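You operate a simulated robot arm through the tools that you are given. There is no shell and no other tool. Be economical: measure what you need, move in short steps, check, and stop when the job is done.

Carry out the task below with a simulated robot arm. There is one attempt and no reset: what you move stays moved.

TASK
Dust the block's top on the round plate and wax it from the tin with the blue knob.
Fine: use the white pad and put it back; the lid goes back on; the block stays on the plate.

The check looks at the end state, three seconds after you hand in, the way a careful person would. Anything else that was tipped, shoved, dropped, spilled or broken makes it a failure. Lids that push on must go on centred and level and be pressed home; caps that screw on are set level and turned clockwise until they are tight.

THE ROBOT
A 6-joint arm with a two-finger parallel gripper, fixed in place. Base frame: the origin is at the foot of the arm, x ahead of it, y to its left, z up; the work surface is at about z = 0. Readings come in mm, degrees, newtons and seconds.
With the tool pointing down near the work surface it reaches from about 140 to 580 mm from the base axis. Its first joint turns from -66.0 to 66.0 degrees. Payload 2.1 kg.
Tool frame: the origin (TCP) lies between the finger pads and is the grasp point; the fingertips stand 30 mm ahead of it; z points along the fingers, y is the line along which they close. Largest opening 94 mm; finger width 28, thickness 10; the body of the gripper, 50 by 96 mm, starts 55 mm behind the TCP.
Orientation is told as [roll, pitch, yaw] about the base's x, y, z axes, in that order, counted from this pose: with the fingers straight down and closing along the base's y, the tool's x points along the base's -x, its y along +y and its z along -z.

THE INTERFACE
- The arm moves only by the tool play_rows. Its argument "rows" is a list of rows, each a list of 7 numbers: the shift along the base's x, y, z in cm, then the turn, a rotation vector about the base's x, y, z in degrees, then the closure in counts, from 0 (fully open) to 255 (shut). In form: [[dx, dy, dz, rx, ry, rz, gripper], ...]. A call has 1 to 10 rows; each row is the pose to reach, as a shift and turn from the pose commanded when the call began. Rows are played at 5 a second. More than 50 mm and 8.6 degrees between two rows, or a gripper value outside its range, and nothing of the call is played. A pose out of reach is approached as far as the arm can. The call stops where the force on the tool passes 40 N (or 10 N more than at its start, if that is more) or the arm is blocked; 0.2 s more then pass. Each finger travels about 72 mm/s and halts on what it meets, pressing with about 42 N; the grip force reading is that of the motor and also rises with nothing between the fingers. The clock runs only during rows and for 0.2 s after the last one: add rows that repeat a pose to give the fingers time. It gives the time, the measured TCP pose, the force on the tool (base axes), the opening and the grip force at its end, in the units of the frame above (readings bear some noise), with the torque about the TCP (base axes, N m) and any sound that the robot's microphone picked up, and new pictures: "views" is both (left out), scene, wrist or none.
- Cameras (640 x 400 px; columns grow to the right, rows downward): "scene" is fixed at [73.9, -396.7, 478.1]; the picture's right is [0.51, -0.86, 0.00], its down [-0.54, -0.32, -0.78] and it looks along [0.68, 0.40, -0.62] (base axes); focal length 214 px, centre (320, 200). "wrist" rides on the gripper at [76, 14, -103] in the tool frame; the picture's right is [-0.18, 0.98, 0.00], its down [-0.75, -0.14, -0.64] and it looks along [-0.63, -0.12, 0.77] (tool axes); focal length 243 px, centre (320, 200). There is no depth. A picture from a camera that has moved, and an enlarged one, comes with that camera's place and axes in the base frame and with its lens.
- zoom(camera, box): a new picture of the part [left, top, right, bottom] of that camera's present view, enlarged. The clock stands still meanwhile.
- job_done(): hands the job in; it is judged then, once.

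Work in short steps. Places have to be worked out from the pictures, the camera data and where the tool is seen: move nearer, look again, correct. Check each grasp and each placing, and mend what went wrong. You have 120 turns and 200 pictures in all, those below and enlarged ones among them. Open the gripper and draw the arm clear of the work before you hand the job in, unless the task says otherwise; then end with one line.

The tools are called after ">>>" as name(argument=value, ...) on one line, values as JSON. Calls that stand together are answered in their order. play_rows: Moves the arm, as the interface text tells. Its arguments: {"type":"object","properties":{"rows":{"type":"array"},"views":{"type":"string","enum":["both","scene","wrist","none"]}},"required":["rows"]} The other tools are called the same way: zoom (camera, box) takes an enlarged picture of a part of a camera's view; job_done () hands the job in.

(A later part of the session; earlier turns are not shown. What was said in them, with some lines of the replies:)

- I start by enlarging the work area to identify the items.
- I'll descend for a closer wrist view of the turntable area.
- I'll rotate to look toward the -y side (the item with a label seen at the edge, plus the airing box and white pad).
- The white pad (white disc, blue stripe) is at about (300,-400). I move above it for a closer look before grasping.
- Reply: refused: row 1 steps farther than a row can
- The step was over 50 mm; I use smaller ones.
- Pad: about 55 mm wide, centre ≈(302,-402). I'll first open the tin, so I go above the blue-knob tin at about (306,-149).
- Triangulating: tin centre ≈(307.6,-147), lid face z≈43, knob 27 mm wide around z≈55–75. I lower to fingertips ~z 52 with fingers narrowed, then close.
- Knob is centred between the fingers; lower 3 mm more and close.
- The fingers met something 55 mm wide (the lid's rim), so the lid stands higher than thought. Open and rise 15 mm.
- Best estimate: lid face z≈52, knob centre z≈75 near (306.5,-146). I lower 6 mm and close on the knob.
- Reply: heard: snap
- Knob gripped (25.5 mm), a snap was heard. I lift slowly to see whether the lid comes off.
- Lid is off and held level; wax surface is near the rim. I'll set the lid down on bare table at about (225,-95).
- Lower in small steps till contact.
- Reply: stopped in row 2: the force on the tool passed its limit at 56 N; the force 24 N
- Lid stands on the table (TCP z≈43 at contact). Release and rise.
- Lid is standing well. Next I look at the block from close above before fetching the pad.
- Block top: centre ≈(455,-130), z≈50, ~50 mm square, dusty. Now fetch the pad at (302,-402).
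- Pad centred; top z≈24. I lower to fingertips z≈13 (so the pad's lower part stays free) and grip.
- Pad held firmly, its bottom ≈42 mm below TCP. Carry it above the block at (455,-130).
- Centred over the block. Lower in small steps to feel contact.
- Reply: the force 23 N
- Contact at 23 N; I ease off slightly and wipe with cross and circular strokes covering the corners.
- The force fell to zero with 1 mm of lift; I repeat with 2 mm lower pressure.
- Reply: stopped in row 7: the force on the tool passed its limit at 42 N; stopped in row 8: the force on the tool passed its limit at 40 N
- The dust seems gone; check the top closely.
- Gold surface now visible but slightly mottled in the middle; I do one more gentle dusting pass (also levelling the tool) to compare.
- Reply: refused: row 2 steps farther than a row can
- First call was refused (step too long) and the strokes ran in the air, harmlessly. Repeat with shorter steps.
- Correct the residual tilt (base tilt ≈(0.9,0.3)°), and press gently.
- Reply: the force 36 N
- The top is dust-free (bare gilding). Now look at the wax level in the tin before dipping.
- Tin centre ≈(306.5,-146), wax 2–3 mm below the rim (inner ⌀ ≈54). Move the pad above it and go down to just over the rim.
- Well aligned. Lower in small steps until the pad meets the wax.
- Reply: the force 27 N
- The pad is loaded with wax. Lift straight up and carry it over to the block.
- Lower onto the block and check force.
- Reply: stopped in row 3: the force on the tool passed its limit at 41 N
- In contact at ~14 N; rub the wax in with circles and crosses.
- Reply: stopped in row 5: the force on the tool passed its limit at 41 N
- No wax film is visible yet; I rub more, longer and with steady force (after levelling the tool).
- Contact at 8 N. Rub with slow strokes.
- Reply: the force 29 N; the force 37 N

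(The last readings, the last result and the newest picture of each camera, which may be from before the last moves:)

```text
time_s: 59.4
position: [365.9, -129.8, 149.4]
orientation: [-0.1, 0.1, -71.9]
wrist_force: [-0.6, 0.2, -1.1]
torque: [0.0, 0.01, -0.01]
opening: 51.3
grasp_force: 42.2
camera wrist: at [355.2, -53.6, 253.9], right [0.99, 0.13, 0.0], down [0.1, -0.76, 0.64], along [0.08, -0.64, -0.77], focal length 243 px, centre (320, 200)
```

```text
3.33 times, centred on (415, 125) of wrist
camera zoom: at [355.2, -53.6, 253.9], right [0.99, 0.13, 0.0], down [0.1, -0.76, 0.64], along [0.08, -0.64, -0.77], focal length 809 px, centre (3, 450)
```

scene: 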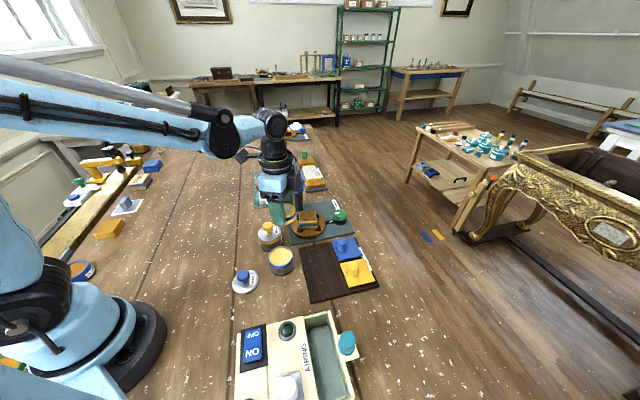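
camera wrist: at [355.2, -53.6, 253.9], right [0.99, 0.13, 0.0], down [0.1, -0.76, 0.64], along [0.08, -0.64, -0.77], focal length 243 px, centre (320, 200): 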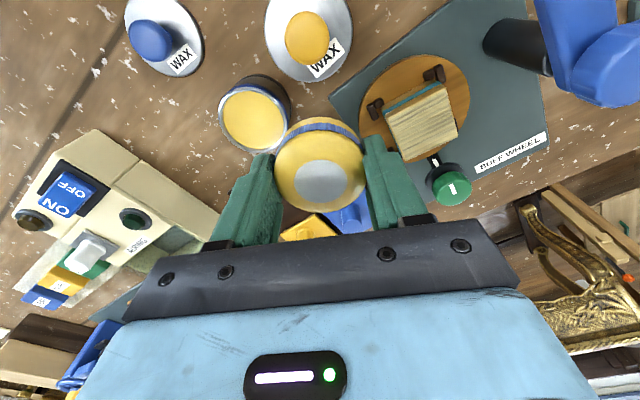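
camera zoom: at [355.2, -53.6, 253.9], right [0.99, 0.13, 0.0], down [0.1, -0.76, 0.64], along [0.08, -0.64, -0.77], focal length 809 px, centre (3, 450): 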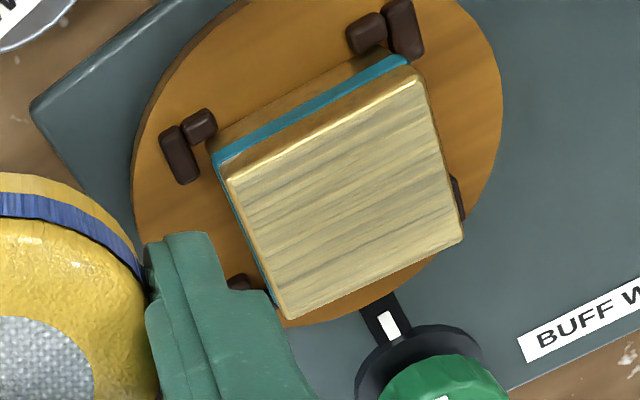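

The top now carries an even streaky wax film. Now return the pad to its place at (302.9,-401.7).

>>> play_rows(rows=[[-1, -4.5, 0, 0, 0, 0, 255], [-2, -9, 0, 0, 0, 0, 255], [-3, -13.5, 0, 0, 0, 0, 255], [-4, -18, 0, 0, 0, 0, 255], [-5.2, -22.5, 0, 0, 0, 0, 255], [-6.3, -27.1, 0, 0, 0, 0, 255], [-6.3, -27.1, -4.5, 0, 0, 0, 255], [-6.3, -27.1, -8, 0, 0, 0, 255], [-6.3, -27.1, -10, 0, 0, 0, 255], [-6.3, -27.1, -10, 0, 0, 0, 255]])

```text
time_s: 61.5
position: [300.9, -403.6, 51.2]
orientation: [0.0, 0.1, -71.9]
wrist_force: [0.1, 0.5, -0.9]
torque: [0.01, -0.01, 0.03]
opening: 51.3
grasp_force: 42.0
camera wrist: at [291.4, -325.7, 155.7], right [0.99, 0.13, 0.0], down [0.1, -0.76, 0.64], along [0.08, -0.64, -0.77], focal length 243 px, centre (320, 200)
```

scene: 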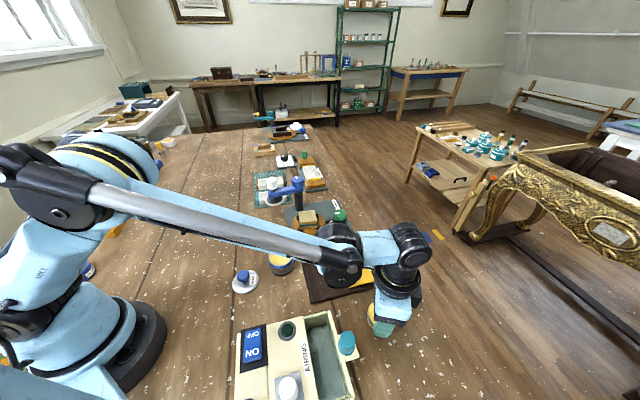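
wrist: 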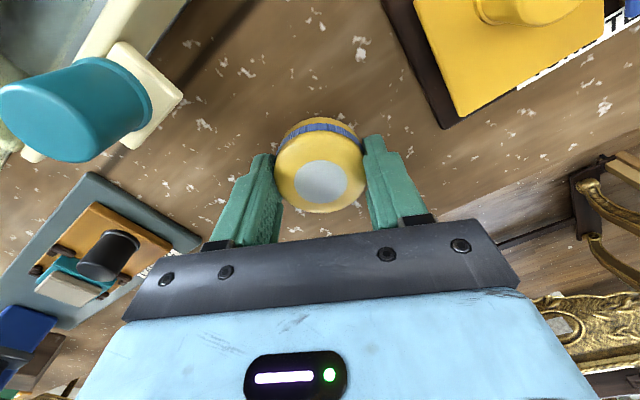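

Lower to the table gently.

>>> play_rows(rows=[[0.1, 0.1, -0.4, 0, 0, 0, 255], [0.1, 0.1, -0.7, 0, 0, 0, 255], [0.1, 0.1, -0.85, 0, 0, 0, 255], [0.1, 0.1, -0.95, 0, 0, 0, 255], [0.1, 0.1, -0.95, 0, 0, 0, 255]], views="none")

```text
time_s: 62.8
position: [303.0, -402.0, 41.8]
orientation: [-0.2, 0.0, -71.9]
wrist_force: [-0.4, -0.9, 0.6]
torque: [0.0, -0.01, -0.03]
opening: 51.3
grasp_force: 42.0
```

>>> play_rows(rows=[[0, 0, -0.1, 0, 0, 0, 255], [0, 0, -0.15, 0, 0, 0, 255], [0, 0, -0.15, 0, 0, 0, 255]], views="none")

```text
time_s: 63.5
position: [302.7, -402.8, 41.6]
orientation: [0.0, 0.0, -71.9]
wrist_force: [1.0, 1.3, 15.7]
torque: [0.01, 0.04, -0.01]
opening: 51.1
grasp_force: 41.8
```

Pad rests on the table. Open and rise.

>>> play_rows(rows=[[0, 0, 0.1, 0, 0, 0, 120], [0, 0, 0.1, 0, 0, 0, 0], [0, 0, 0.1, 0, 0, 0, 0], [0, 0, 0.1, 0, 0, 0, 0], [0, 0, 3, 0, 0, 0, 0], [0, 0, 7, 0, 0, 0, 0], [0, 0, 11, 0, 0, 0, 0], [0, 0, 13, 0, 0, 0, 0]])

>>> zoom(camera="scene", box=[230, 180, 420, 350])

```text
time_s: 65.3
position: [301.3, -401.6, 170.4]
orientation: [0.1, 0.1, -71.8]
wrist_force: [0.3, 0.0, 0.2]
torque: [0.02, 0.02, -0.01]
opening: 93.6
grasp_force: 0.1
camera wrist: at [291.1, -325.0, 274.6], right [0.99, 0.13, 0.0], down [0.1, -0.76, 0.64], along [0.08, -0.64, -0.77], focal length 243 px, centre (320, 200)
```

scene: 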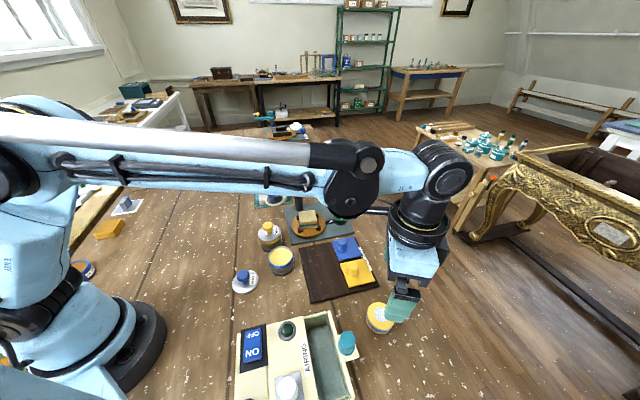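
wrist: 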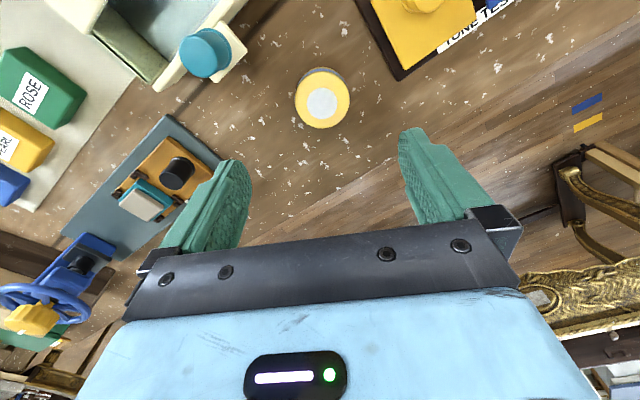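

```text
2.35 times, centred on (325, 265) of scene
camera zoom: at [73.9, -396.7, 478.1], right [0.51, -0.86, 0.0], down [-0.54, -0.32, -0.78], along [0.68, 0.4, -0.62], focal length 505 px, centre (308, 47)
```

zoom: 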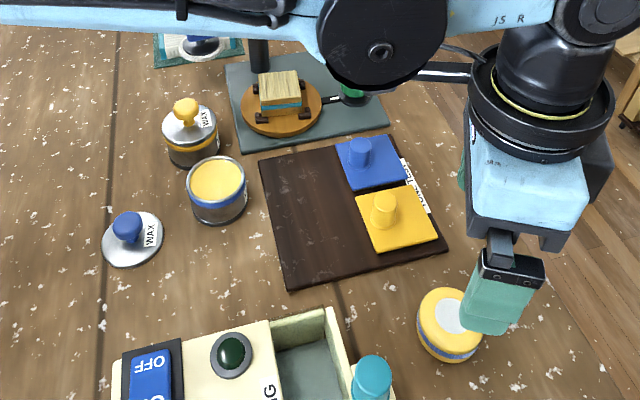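

Pad back in place. Now to the lid at (226,-96): approach above.

>>> play_rows(rows=[[-1, 4.5, 0, 0, 0, 0, 80], [-2, 9, 0, 0, 0, 0, 80], [-3, 13.5, 0, 0, 0, 0, 80], [-4, 18, 0, 0, 0, 0, 80], [-5.2, 22.5, 0, 0, 0, 0, 80], [-6.4, 27, 0, 0, 0, 0, 80], [-7.5, 30.6, 0, 0, 0, 0, 80], [-7.5, 30.6, -4, 0, 0, 0, 80], [-7.5, 30.6, -8, 0, 0, 0, 80], [-7.5, 30.6, -8, 0, 0, 0, 80]])

>>> zoom(camera="wrist", box=[220, 60, 420, 220])

```text
time_s: 67.5
position: [230.2, -93.5, 90.1]
orientation: [0.0, 0.1, -71.9]
wrist_force: [0.4, -0.3, 0.2]
torque: [0.0, 0.0, -0.02]
opening: 64.6
grasp_force: 0.1
camera wrist: at [220.4, -18.2, 194.5], right [0.99, 0.13, 0.0], down [0.1, -0.76, 0.64], along [0.08, -0.64, -0.77], focal length 243 px, centre (320, 200)
```

scene: 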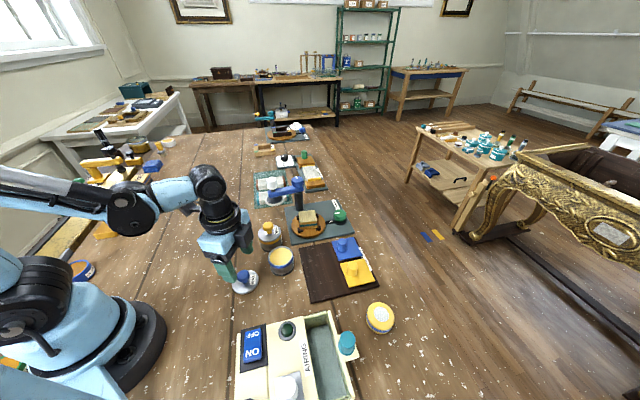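
wrist: 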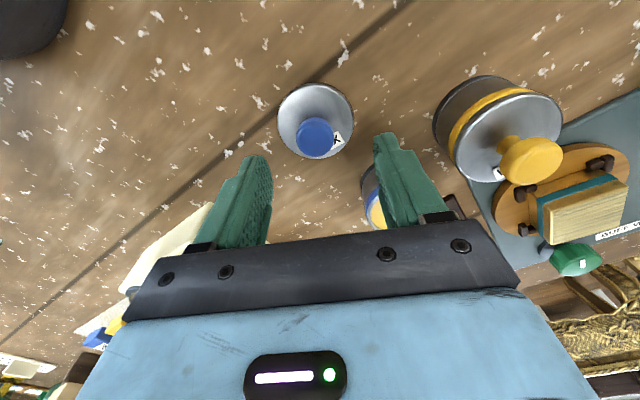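

```text
2.50 times, centred on (320, 140) of wrist
camera zoom: at [220.4, -18.2, 194.5], right [0.99, 0.13, 0.0], down [0.1, -0.76, 0.64], along [0.08, -0.64, -0.77], focal length 606 px, centre (320, 350)
```

zoom: 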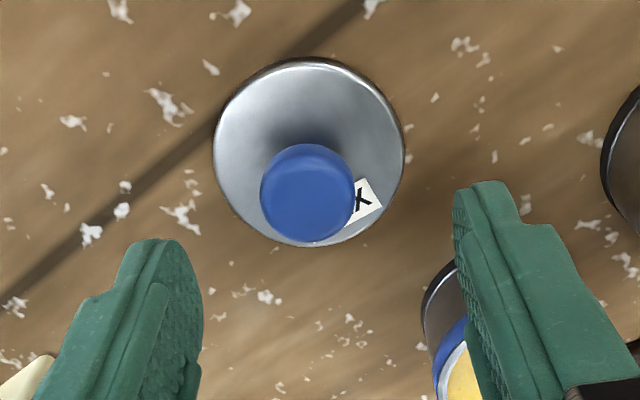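

Align to (227,-96), lower to z 43.5 and grip the knob.

>>> play_rows(rows=[[-0.3, -0.2, -2, 0, 0, 0, 80], [-0.3, -0.2, -4, 0, 0, 0, 80], [-0.3, -0.2, -4.6, 0, 0, 0, 80], [-0.3, -0.2, -4.6, 0, 0, 0, 150], [-0.3, -0.2, -4.6, 0, 0, 0, 255], [-0.3, -0.2, -4.6, 0, 0, 0, 255], [-0.3, -0.2, -4.6, 0, 0, 0, 255]], views="none")

>>> play_rows(rows=[[0, 0, 2, 0, 0, 0, 255], [0, 0, 5, 0, 0, 0, 255], [0, 0, 8, 0, 0, 0, 255], [0, 0, 8, 0, 0, 0, 255]])

>>> zoom(camera="wrist", box=[220, 60, 420, 220])

>>> zoom(camera="scene", box=[200, 200, 310, 300])

```text
time_s: 69.2
position: [226.5, -96.9, 44.3]
orientation: [0.1, 0.1, -71.9]
wrist_force: [0.3, 0.6, 0.1]
torque: [0.01, 0.01, 0.0]
opening: 25.5
grasp_force: 42.1
```

```text
time_s: 70.2
position: [226.5, -96.3, 124.8]
orientation: [-0.1, 0.1, -71.9]
wrist_force: [-0.3, -0.3, 0.2]
torque: [-0.01, 0.0, 0.05]
opening: 25.4
grasp_force: 41.8
camera wrist: at [215.6, -19.0, 230.0], right [0.99, 0.13, 0.0], down [0.1, -0.76, 0.64], along [0.08, -0.64, -0.77], focal length 243 px, centre (320, 200)
```

scene: 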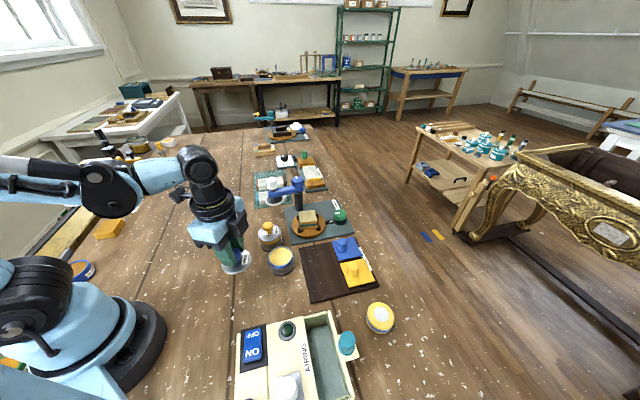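
wrist: 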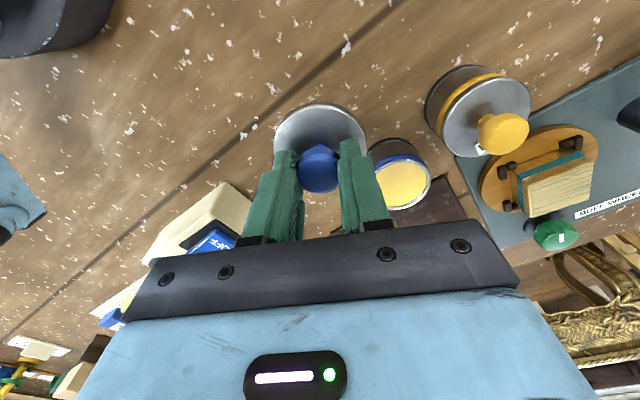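

```text
2.50 times, centred on (320, 140) of wrist
camera zoom: at [215.6, -19.0, 230.0], right [0.99, 0.13, 0.0], down [0.1, -0.76, 0.64], along [0.08, -0.64, -0.77], focal length 606 px, centre (320, 350)
```

zoom: 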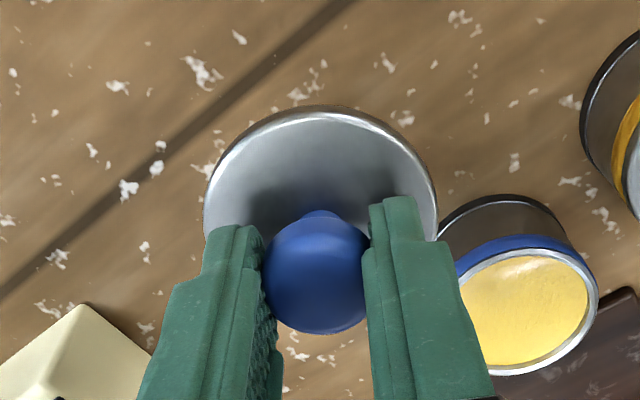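

```text
4.00 times, centred on (255, 250) of scene
camera zoom: at [74.0, -396.7, 478.1], right [0.51, -0.86, 0.0], down [-0.54, -0.32, -0.78], along [0.68, 0.4, -0.62], focal length 858 px, centre (580, 0)
```

zoom: 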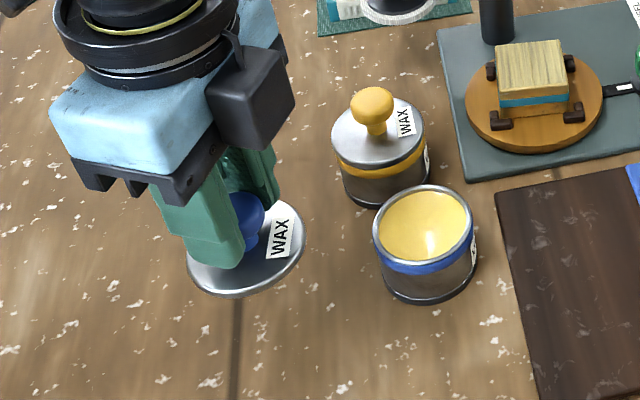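

Lid held level. Carry it above the tin at (306.2,-145.8), stop ~10 mm above seat and check.

>>> play_rows(rows=[[3, -1.8, 0.5, 0, 0, 0, 255], [6, -3.6, 0.5, 0, 0, 0, 255], [8, -4.9, 0, 0, 0, 0, 255], [8, -4.9, -2, 0, 0, 0, 255], [8, -4.9, -2, 0, 0, 0, 255]])

>>> zoom(camera="wrist", box=[240, 60, 400, 190])

>>> zoom(camera="scene", box=[250, 210, 320, 285])

```text
time_s: 71.3
position: [305.1, -144.4, 104.6]
orientation: [0.0, 0.1, -71.9]
wrist_force: [0.3, 0.1, -0.5]
torque: [0.05, 0.01, 0.02]
opening: 25.3
grasp_force: 41.9
camera wrist: at [295.3, -68.8, 209.1], right [0.99, 0.13, 0.0], down [0.1, -0.76, 0.64], along [0.08, -0.64, -0.77], focal length 243 px, centre (320, 200)
```

scene: 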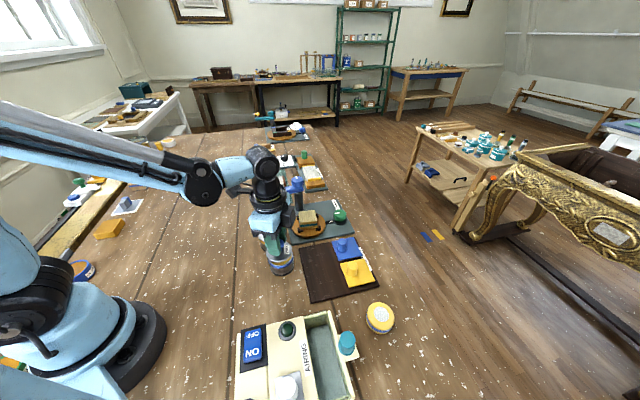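
wrist: 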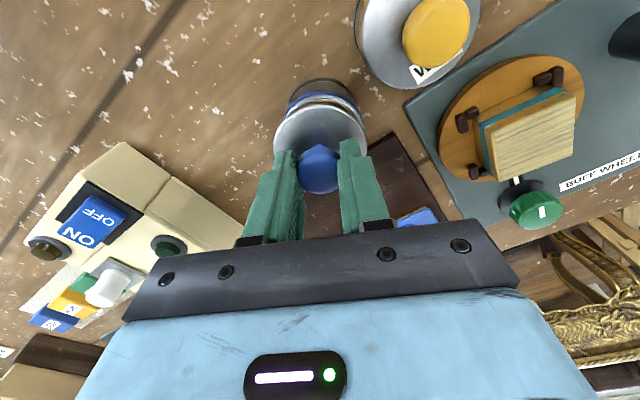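

```text
3.08 times, centred on (320, 125) of wrist
camera zoom: at [295.3, -68.8, 209.1], right [0.99, 0.13, 0.0], down [0.1, -0.76, 0.64], along [0.08, -0.64, -0.77], focal length 746 px, centre (320, 431)
```

zoom: 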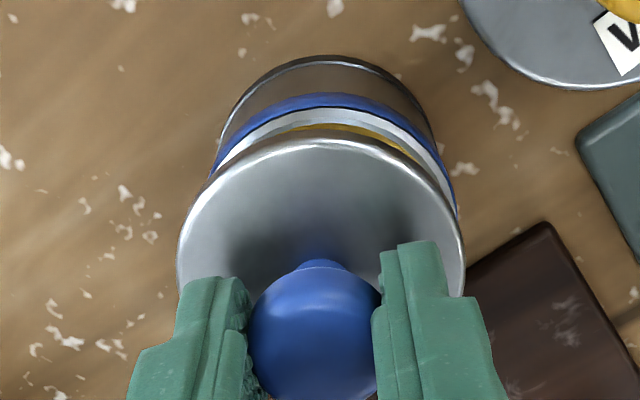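

```text
5.33 times, centred on (285, 248) of scene
camera zoom: at [74.0, -396.7, 478.1], right [0.51, -0.86, 0.0], down [-0.54, -0.32, -0.78], along [0.68, 0.4, -0.62], focal length 1144 px, centre (507, -53)
```

zoom: 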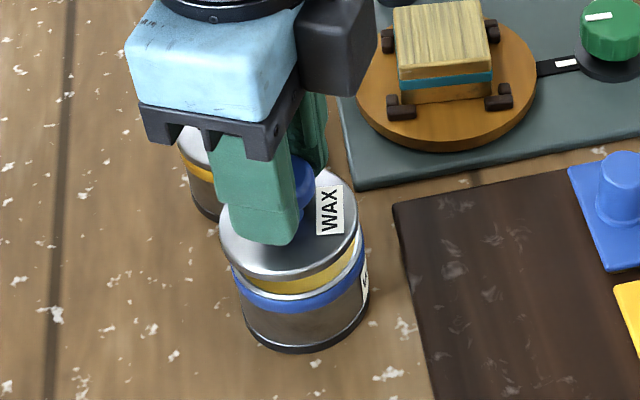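

Tin appears ≈2 mm to +x of the lid axis; correct by (+1.6,-0.8) mm and descend near contact.

>>> play_rows(rows=[[0.16, -0.08, 0, 0, 0, 0, 255], [0.16, -0.08, -0.5, 0, 0, 0, 255], [0.16, -0.08, -1, 0, 0, 0, 255], [0.16, -0.08, -1, 0, 0, 0, 255]], views="wrist")

>>> zoom(camera="wrist", box=[240, 60, 400, 190])

>>> zoom(camera="scene", box=[250, 210, 320, 285])

```text
time_s: 72.3
position: [307.2, -146.6, 94.4]
orientation: [0.0, 0.2, -72.0]
wrist_force: [-0.1, 0.5, -0.1]
torque: [0.01, -0.02, 0.01]
opening: 25.2
grasp_force: 41.6
camera wrist: at [296.9, -70.7, 198.3], right [0.99, 0.13, 0.0], down [0.1, -0.76, 0.64], along [0.08, -0.64, -0.77], focal length 243 px, centre (320, 200)
```

wrist: 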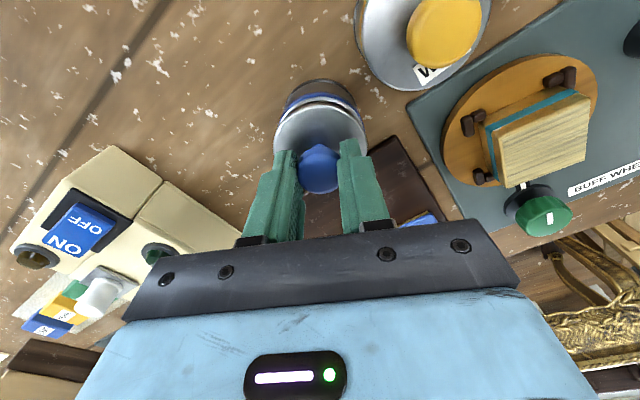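

```text
3.08 times, centred on (320, 125) of wrist
camera zoom: at [296.9, -70.7, 198.3], right [0.99, 0.13, 0.0], down [0.1, -0.76, 0.64], along [0.08, -0.64, -0.77], focal length 746 px, centre (320, 431)
```

zoom: 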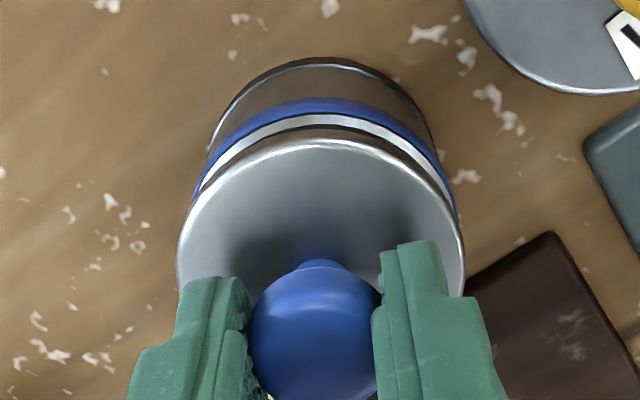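

```text
5.33 times, centred on (285, 248) of scene
camera zoom: at [73.9, -396.7, 478.1], right [0.51, -0.86, 0.0], down [-0.54, -0.32, -0.78], along [0.68, 0.4, -0.62], focal length 1144 px, centre (507, -53)
```

zoom: 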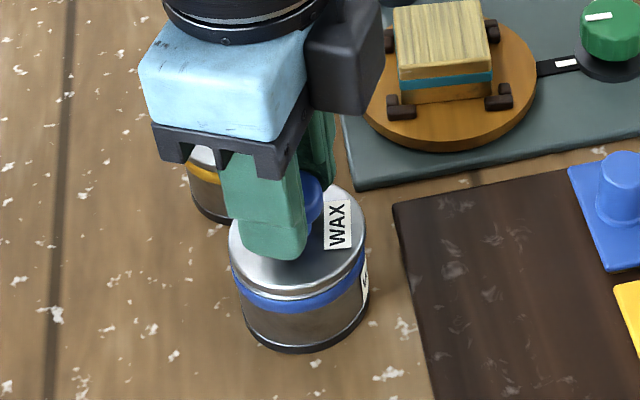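

Nearly concentric; shift 0.5 mm more and press down in steps.

>>> play_rows(rows=[[0.05, 0, -0.2, 0, 0, 0, 255], [0.05, 0, -0.4, 0, 0, 0, 255], [0.05, 0, -0.5, 0, 0, 0, 255], [0.05, 0, -0.6, 0, 0, 0, 255], [0.05, 0, -0.7, 0, 0, 0, 255], [0.05, 0, -0.8, 0, 0, 0, 255]], views="wrist")

>>> zoom(camera="wrist", box=[240, 60, 400, 190])

>>> zoom(camera="scene", box=[250, 210, 320, 285])

```text
time_s: 73.4
position: [308.1, -147.5, 88.8]
orientation: [0.0, 0.4, -71.8]
wrist_force: [-0.2, 0.9, 9.1]
torque: [-0.22, -0.07, 0.03]
opening: 25.1
grasp_force: 42.0
heard: snap
stopped in row 5: the force on the tool passed its limit at 48 N (the readings are from after the stop); the commanded pose is now the measured one
camera wrist: at [297.5, -70.1, 193.2], right [0.99, 0.13, 0.0], down [0.1, -0.76, 0.64], along [0.08, -0.63, -0.77], focal length 243 px, centre (320, 200)
```

wrist: 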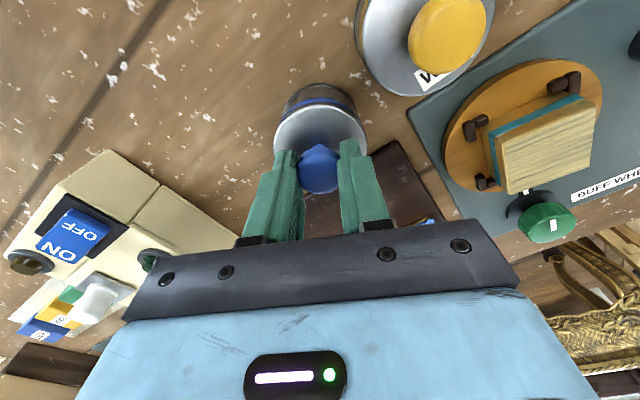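

```text
3.08 times, centred on (320, 125) of wrist
camera zoom: at [297.5, -70.1, 193.2], right [0.99, 0.13, 0.0], down [0.1, -0.76, 0.64], along [0.08, -0.63, -0.77], focal length 746 px, centre (320, 431)
```

zoom: 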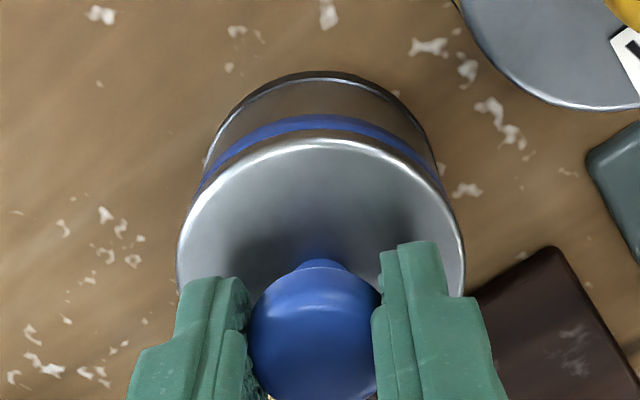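

```text
5.33 times, centred on (285, 248) of scene
camera zoom: at [73.9, -396.7, 478.1], right [0.51, -0.86, 0.0], down [-0.54, -0.32, -0.78], along [0.68, 0.4, -0.62], focal length 1144 px, centre (507, -53)
```

zoom: 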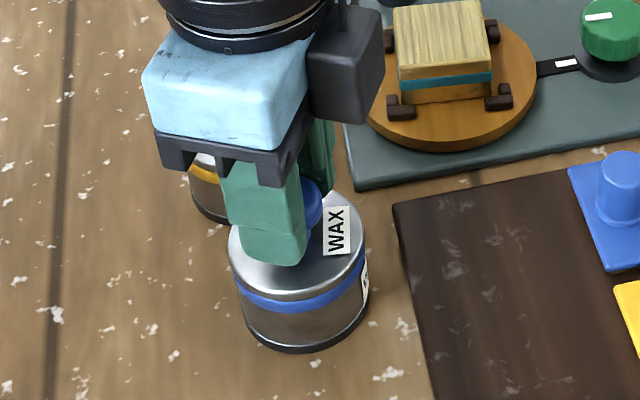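

A snap: lid seated, level. One more firm press, then release and rise.

>>> play_rows(rows=[[0, 0, -0.1, 0, 0, 0, 255], [0, 0, -0.2, 0, 0, 0, 255], [0, 0, -0.3, 0, 0, 0, 255]], views="none")

>>> play_rows(rows=[[0, 0, 0, 0, 0, 0, 120], [0, 0, 0, 0, 0, 0, 80], [0, 0, 0, 0, 0, 0, 80], [0, 0, 3, 0, 0, 0, 80], [0, 0, 7, 0, 0, 0, 80], [-3, 1, 11, 0, 0, 0, 80], [-7, 2, 13, 0, 0, 0, 0], [-11, 3, 15, 0, 0, 0, 0], [-11, 3, 15, 0, 0, 0, 0]])

>>> zoom(camera="scene", box=[250, 180, 350, 290])

>>> zoom(camera="scene", box=[230, 220, 420, 400])

```text
time_s: 73.8
position: [307.5, -146.8, 87.8]
orientation: [-0.1, 0.4, -71.8]
wrist_force: [-0.3, 1.3, 9.2]
torque: [-0.19, -0.16, 0.05]
opening: 25.2
grasp_force: 42.0
stopped in row 2: the force on the tool passed its limit at 47 N (the readings are from after the stop); the commanded pose is now the measured one
```

```text
refused: row 6 steps farther than a row can; nothing moved
```

```text
3.64 times, centred on (300, 235) of scene
camera zoom: at [73.9, -396.7, 478.1], right [0.51, -0.86, 0.0], down [-0.54, -0.32, -0.78], along [0.68, 0.4, -0.62], focal length 780 px, centre (393, 73)
```

zoom: 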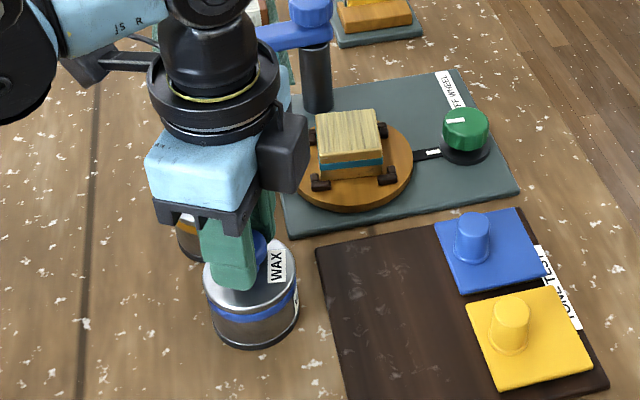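

```text
2.22 times, centred on (325, 310) of scene
camera zoom: at [73.9, -396.7, 478.1], right [0.51, -0.86, 0.0], down [-0.54, -0.32, -0.78], along [0.68, 0.4, -0.62], focal length 477 px, centre (309, -44)
```

zoom: 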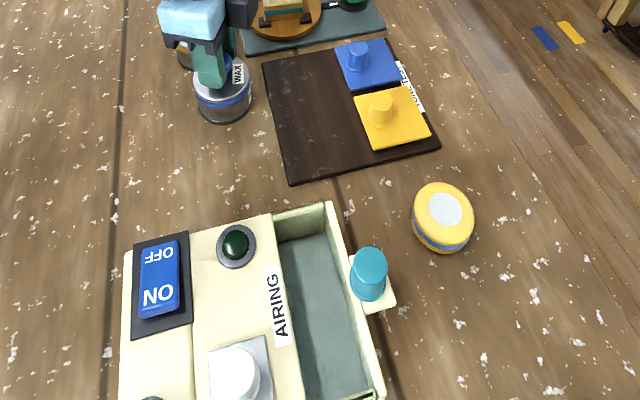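

Release and withdraw with shorter steps.

>>> play_rows(rows=[[0, 0, 0, 0, 0, 0, 120], [0, 0, 0, 0, 0, 0, 80], [0, 0, 0, 0, 0, 0, 80], [0, 0, 3, 0, 0, 0, 80], [0, 0, 7, 0, 0, 0, 80], [-2, 1, 11, 0, 0, 0, 80], [-6, 2, 13, 0, 0, 0, 0], [-10, 3, 15, 0, 0, 0, 0], [-10, 3, 15, 0, 0, 0, 0]])

>>> zoom(camera="scene", box=[250, 180, 350, 290])

>>> zoom(camera="wrist", box=[300, 60, 560, 240])

```text
time_s: 75.8
position: [206.8, -113.6, 239.4]
orientation: [-0.1, 0.4, -71.8]
wrist_force: [0.1, -0.6, -0.2]
torque: [0.03, 0.02, 0.01]
opening: 93.9
grasp_force: 0.1
camera wrist: at [196.9, -37.5, 343.0], right [0.99, 0.13, 0.0], down [0.1, -0.76, 0.64], along [0.08, -0.63, -0.77], focal length 243 px, centre (320, 200)
```

scene: 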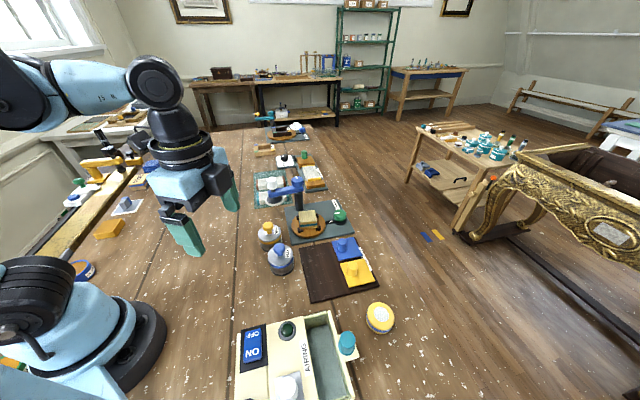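
wrist: 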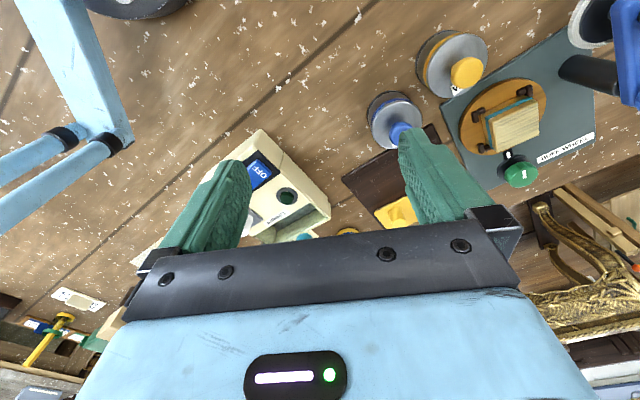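

```text
3.64 times, centred on (300, 235) of scene
camera zoom: at [73.9, -396.7, 478.1], right [0.51, -0.86, 0.0], down [-0.54, -0.32, -0.78], along [0.68, 0.4, -0.62], focal length 780 px, centre (393, 73)
```

zoom: 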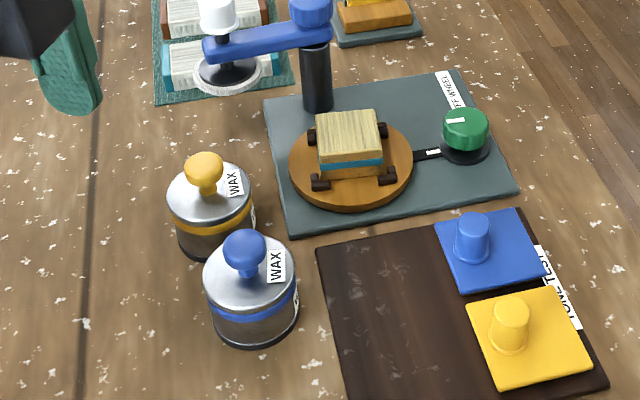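

```text
2.22 times, centred on (430, 150) of wrist
camera zoom: at [196.9, -37.5, 343.0], right [0.99, 0.13, 0.0], down [0.1, -0.76, 0.64], along [0.08, -0.63, -0.77], focal length 539 px, centre (76, 311)
```

zoom: 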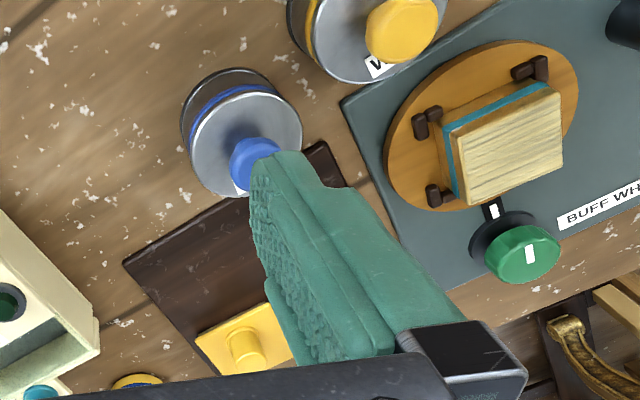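

The lid is level and pressed home, the pad is back and the block is waxed on its plate. The gripper is open and clear, so I hand in.

>>> job_done()

```text
The job is handed in.
```

I dusted the block's top and waxed it from the blue-knob tin. The white pad is back in its place, still coated with wax, the lid is pressed back on, and the block is still on the plate.
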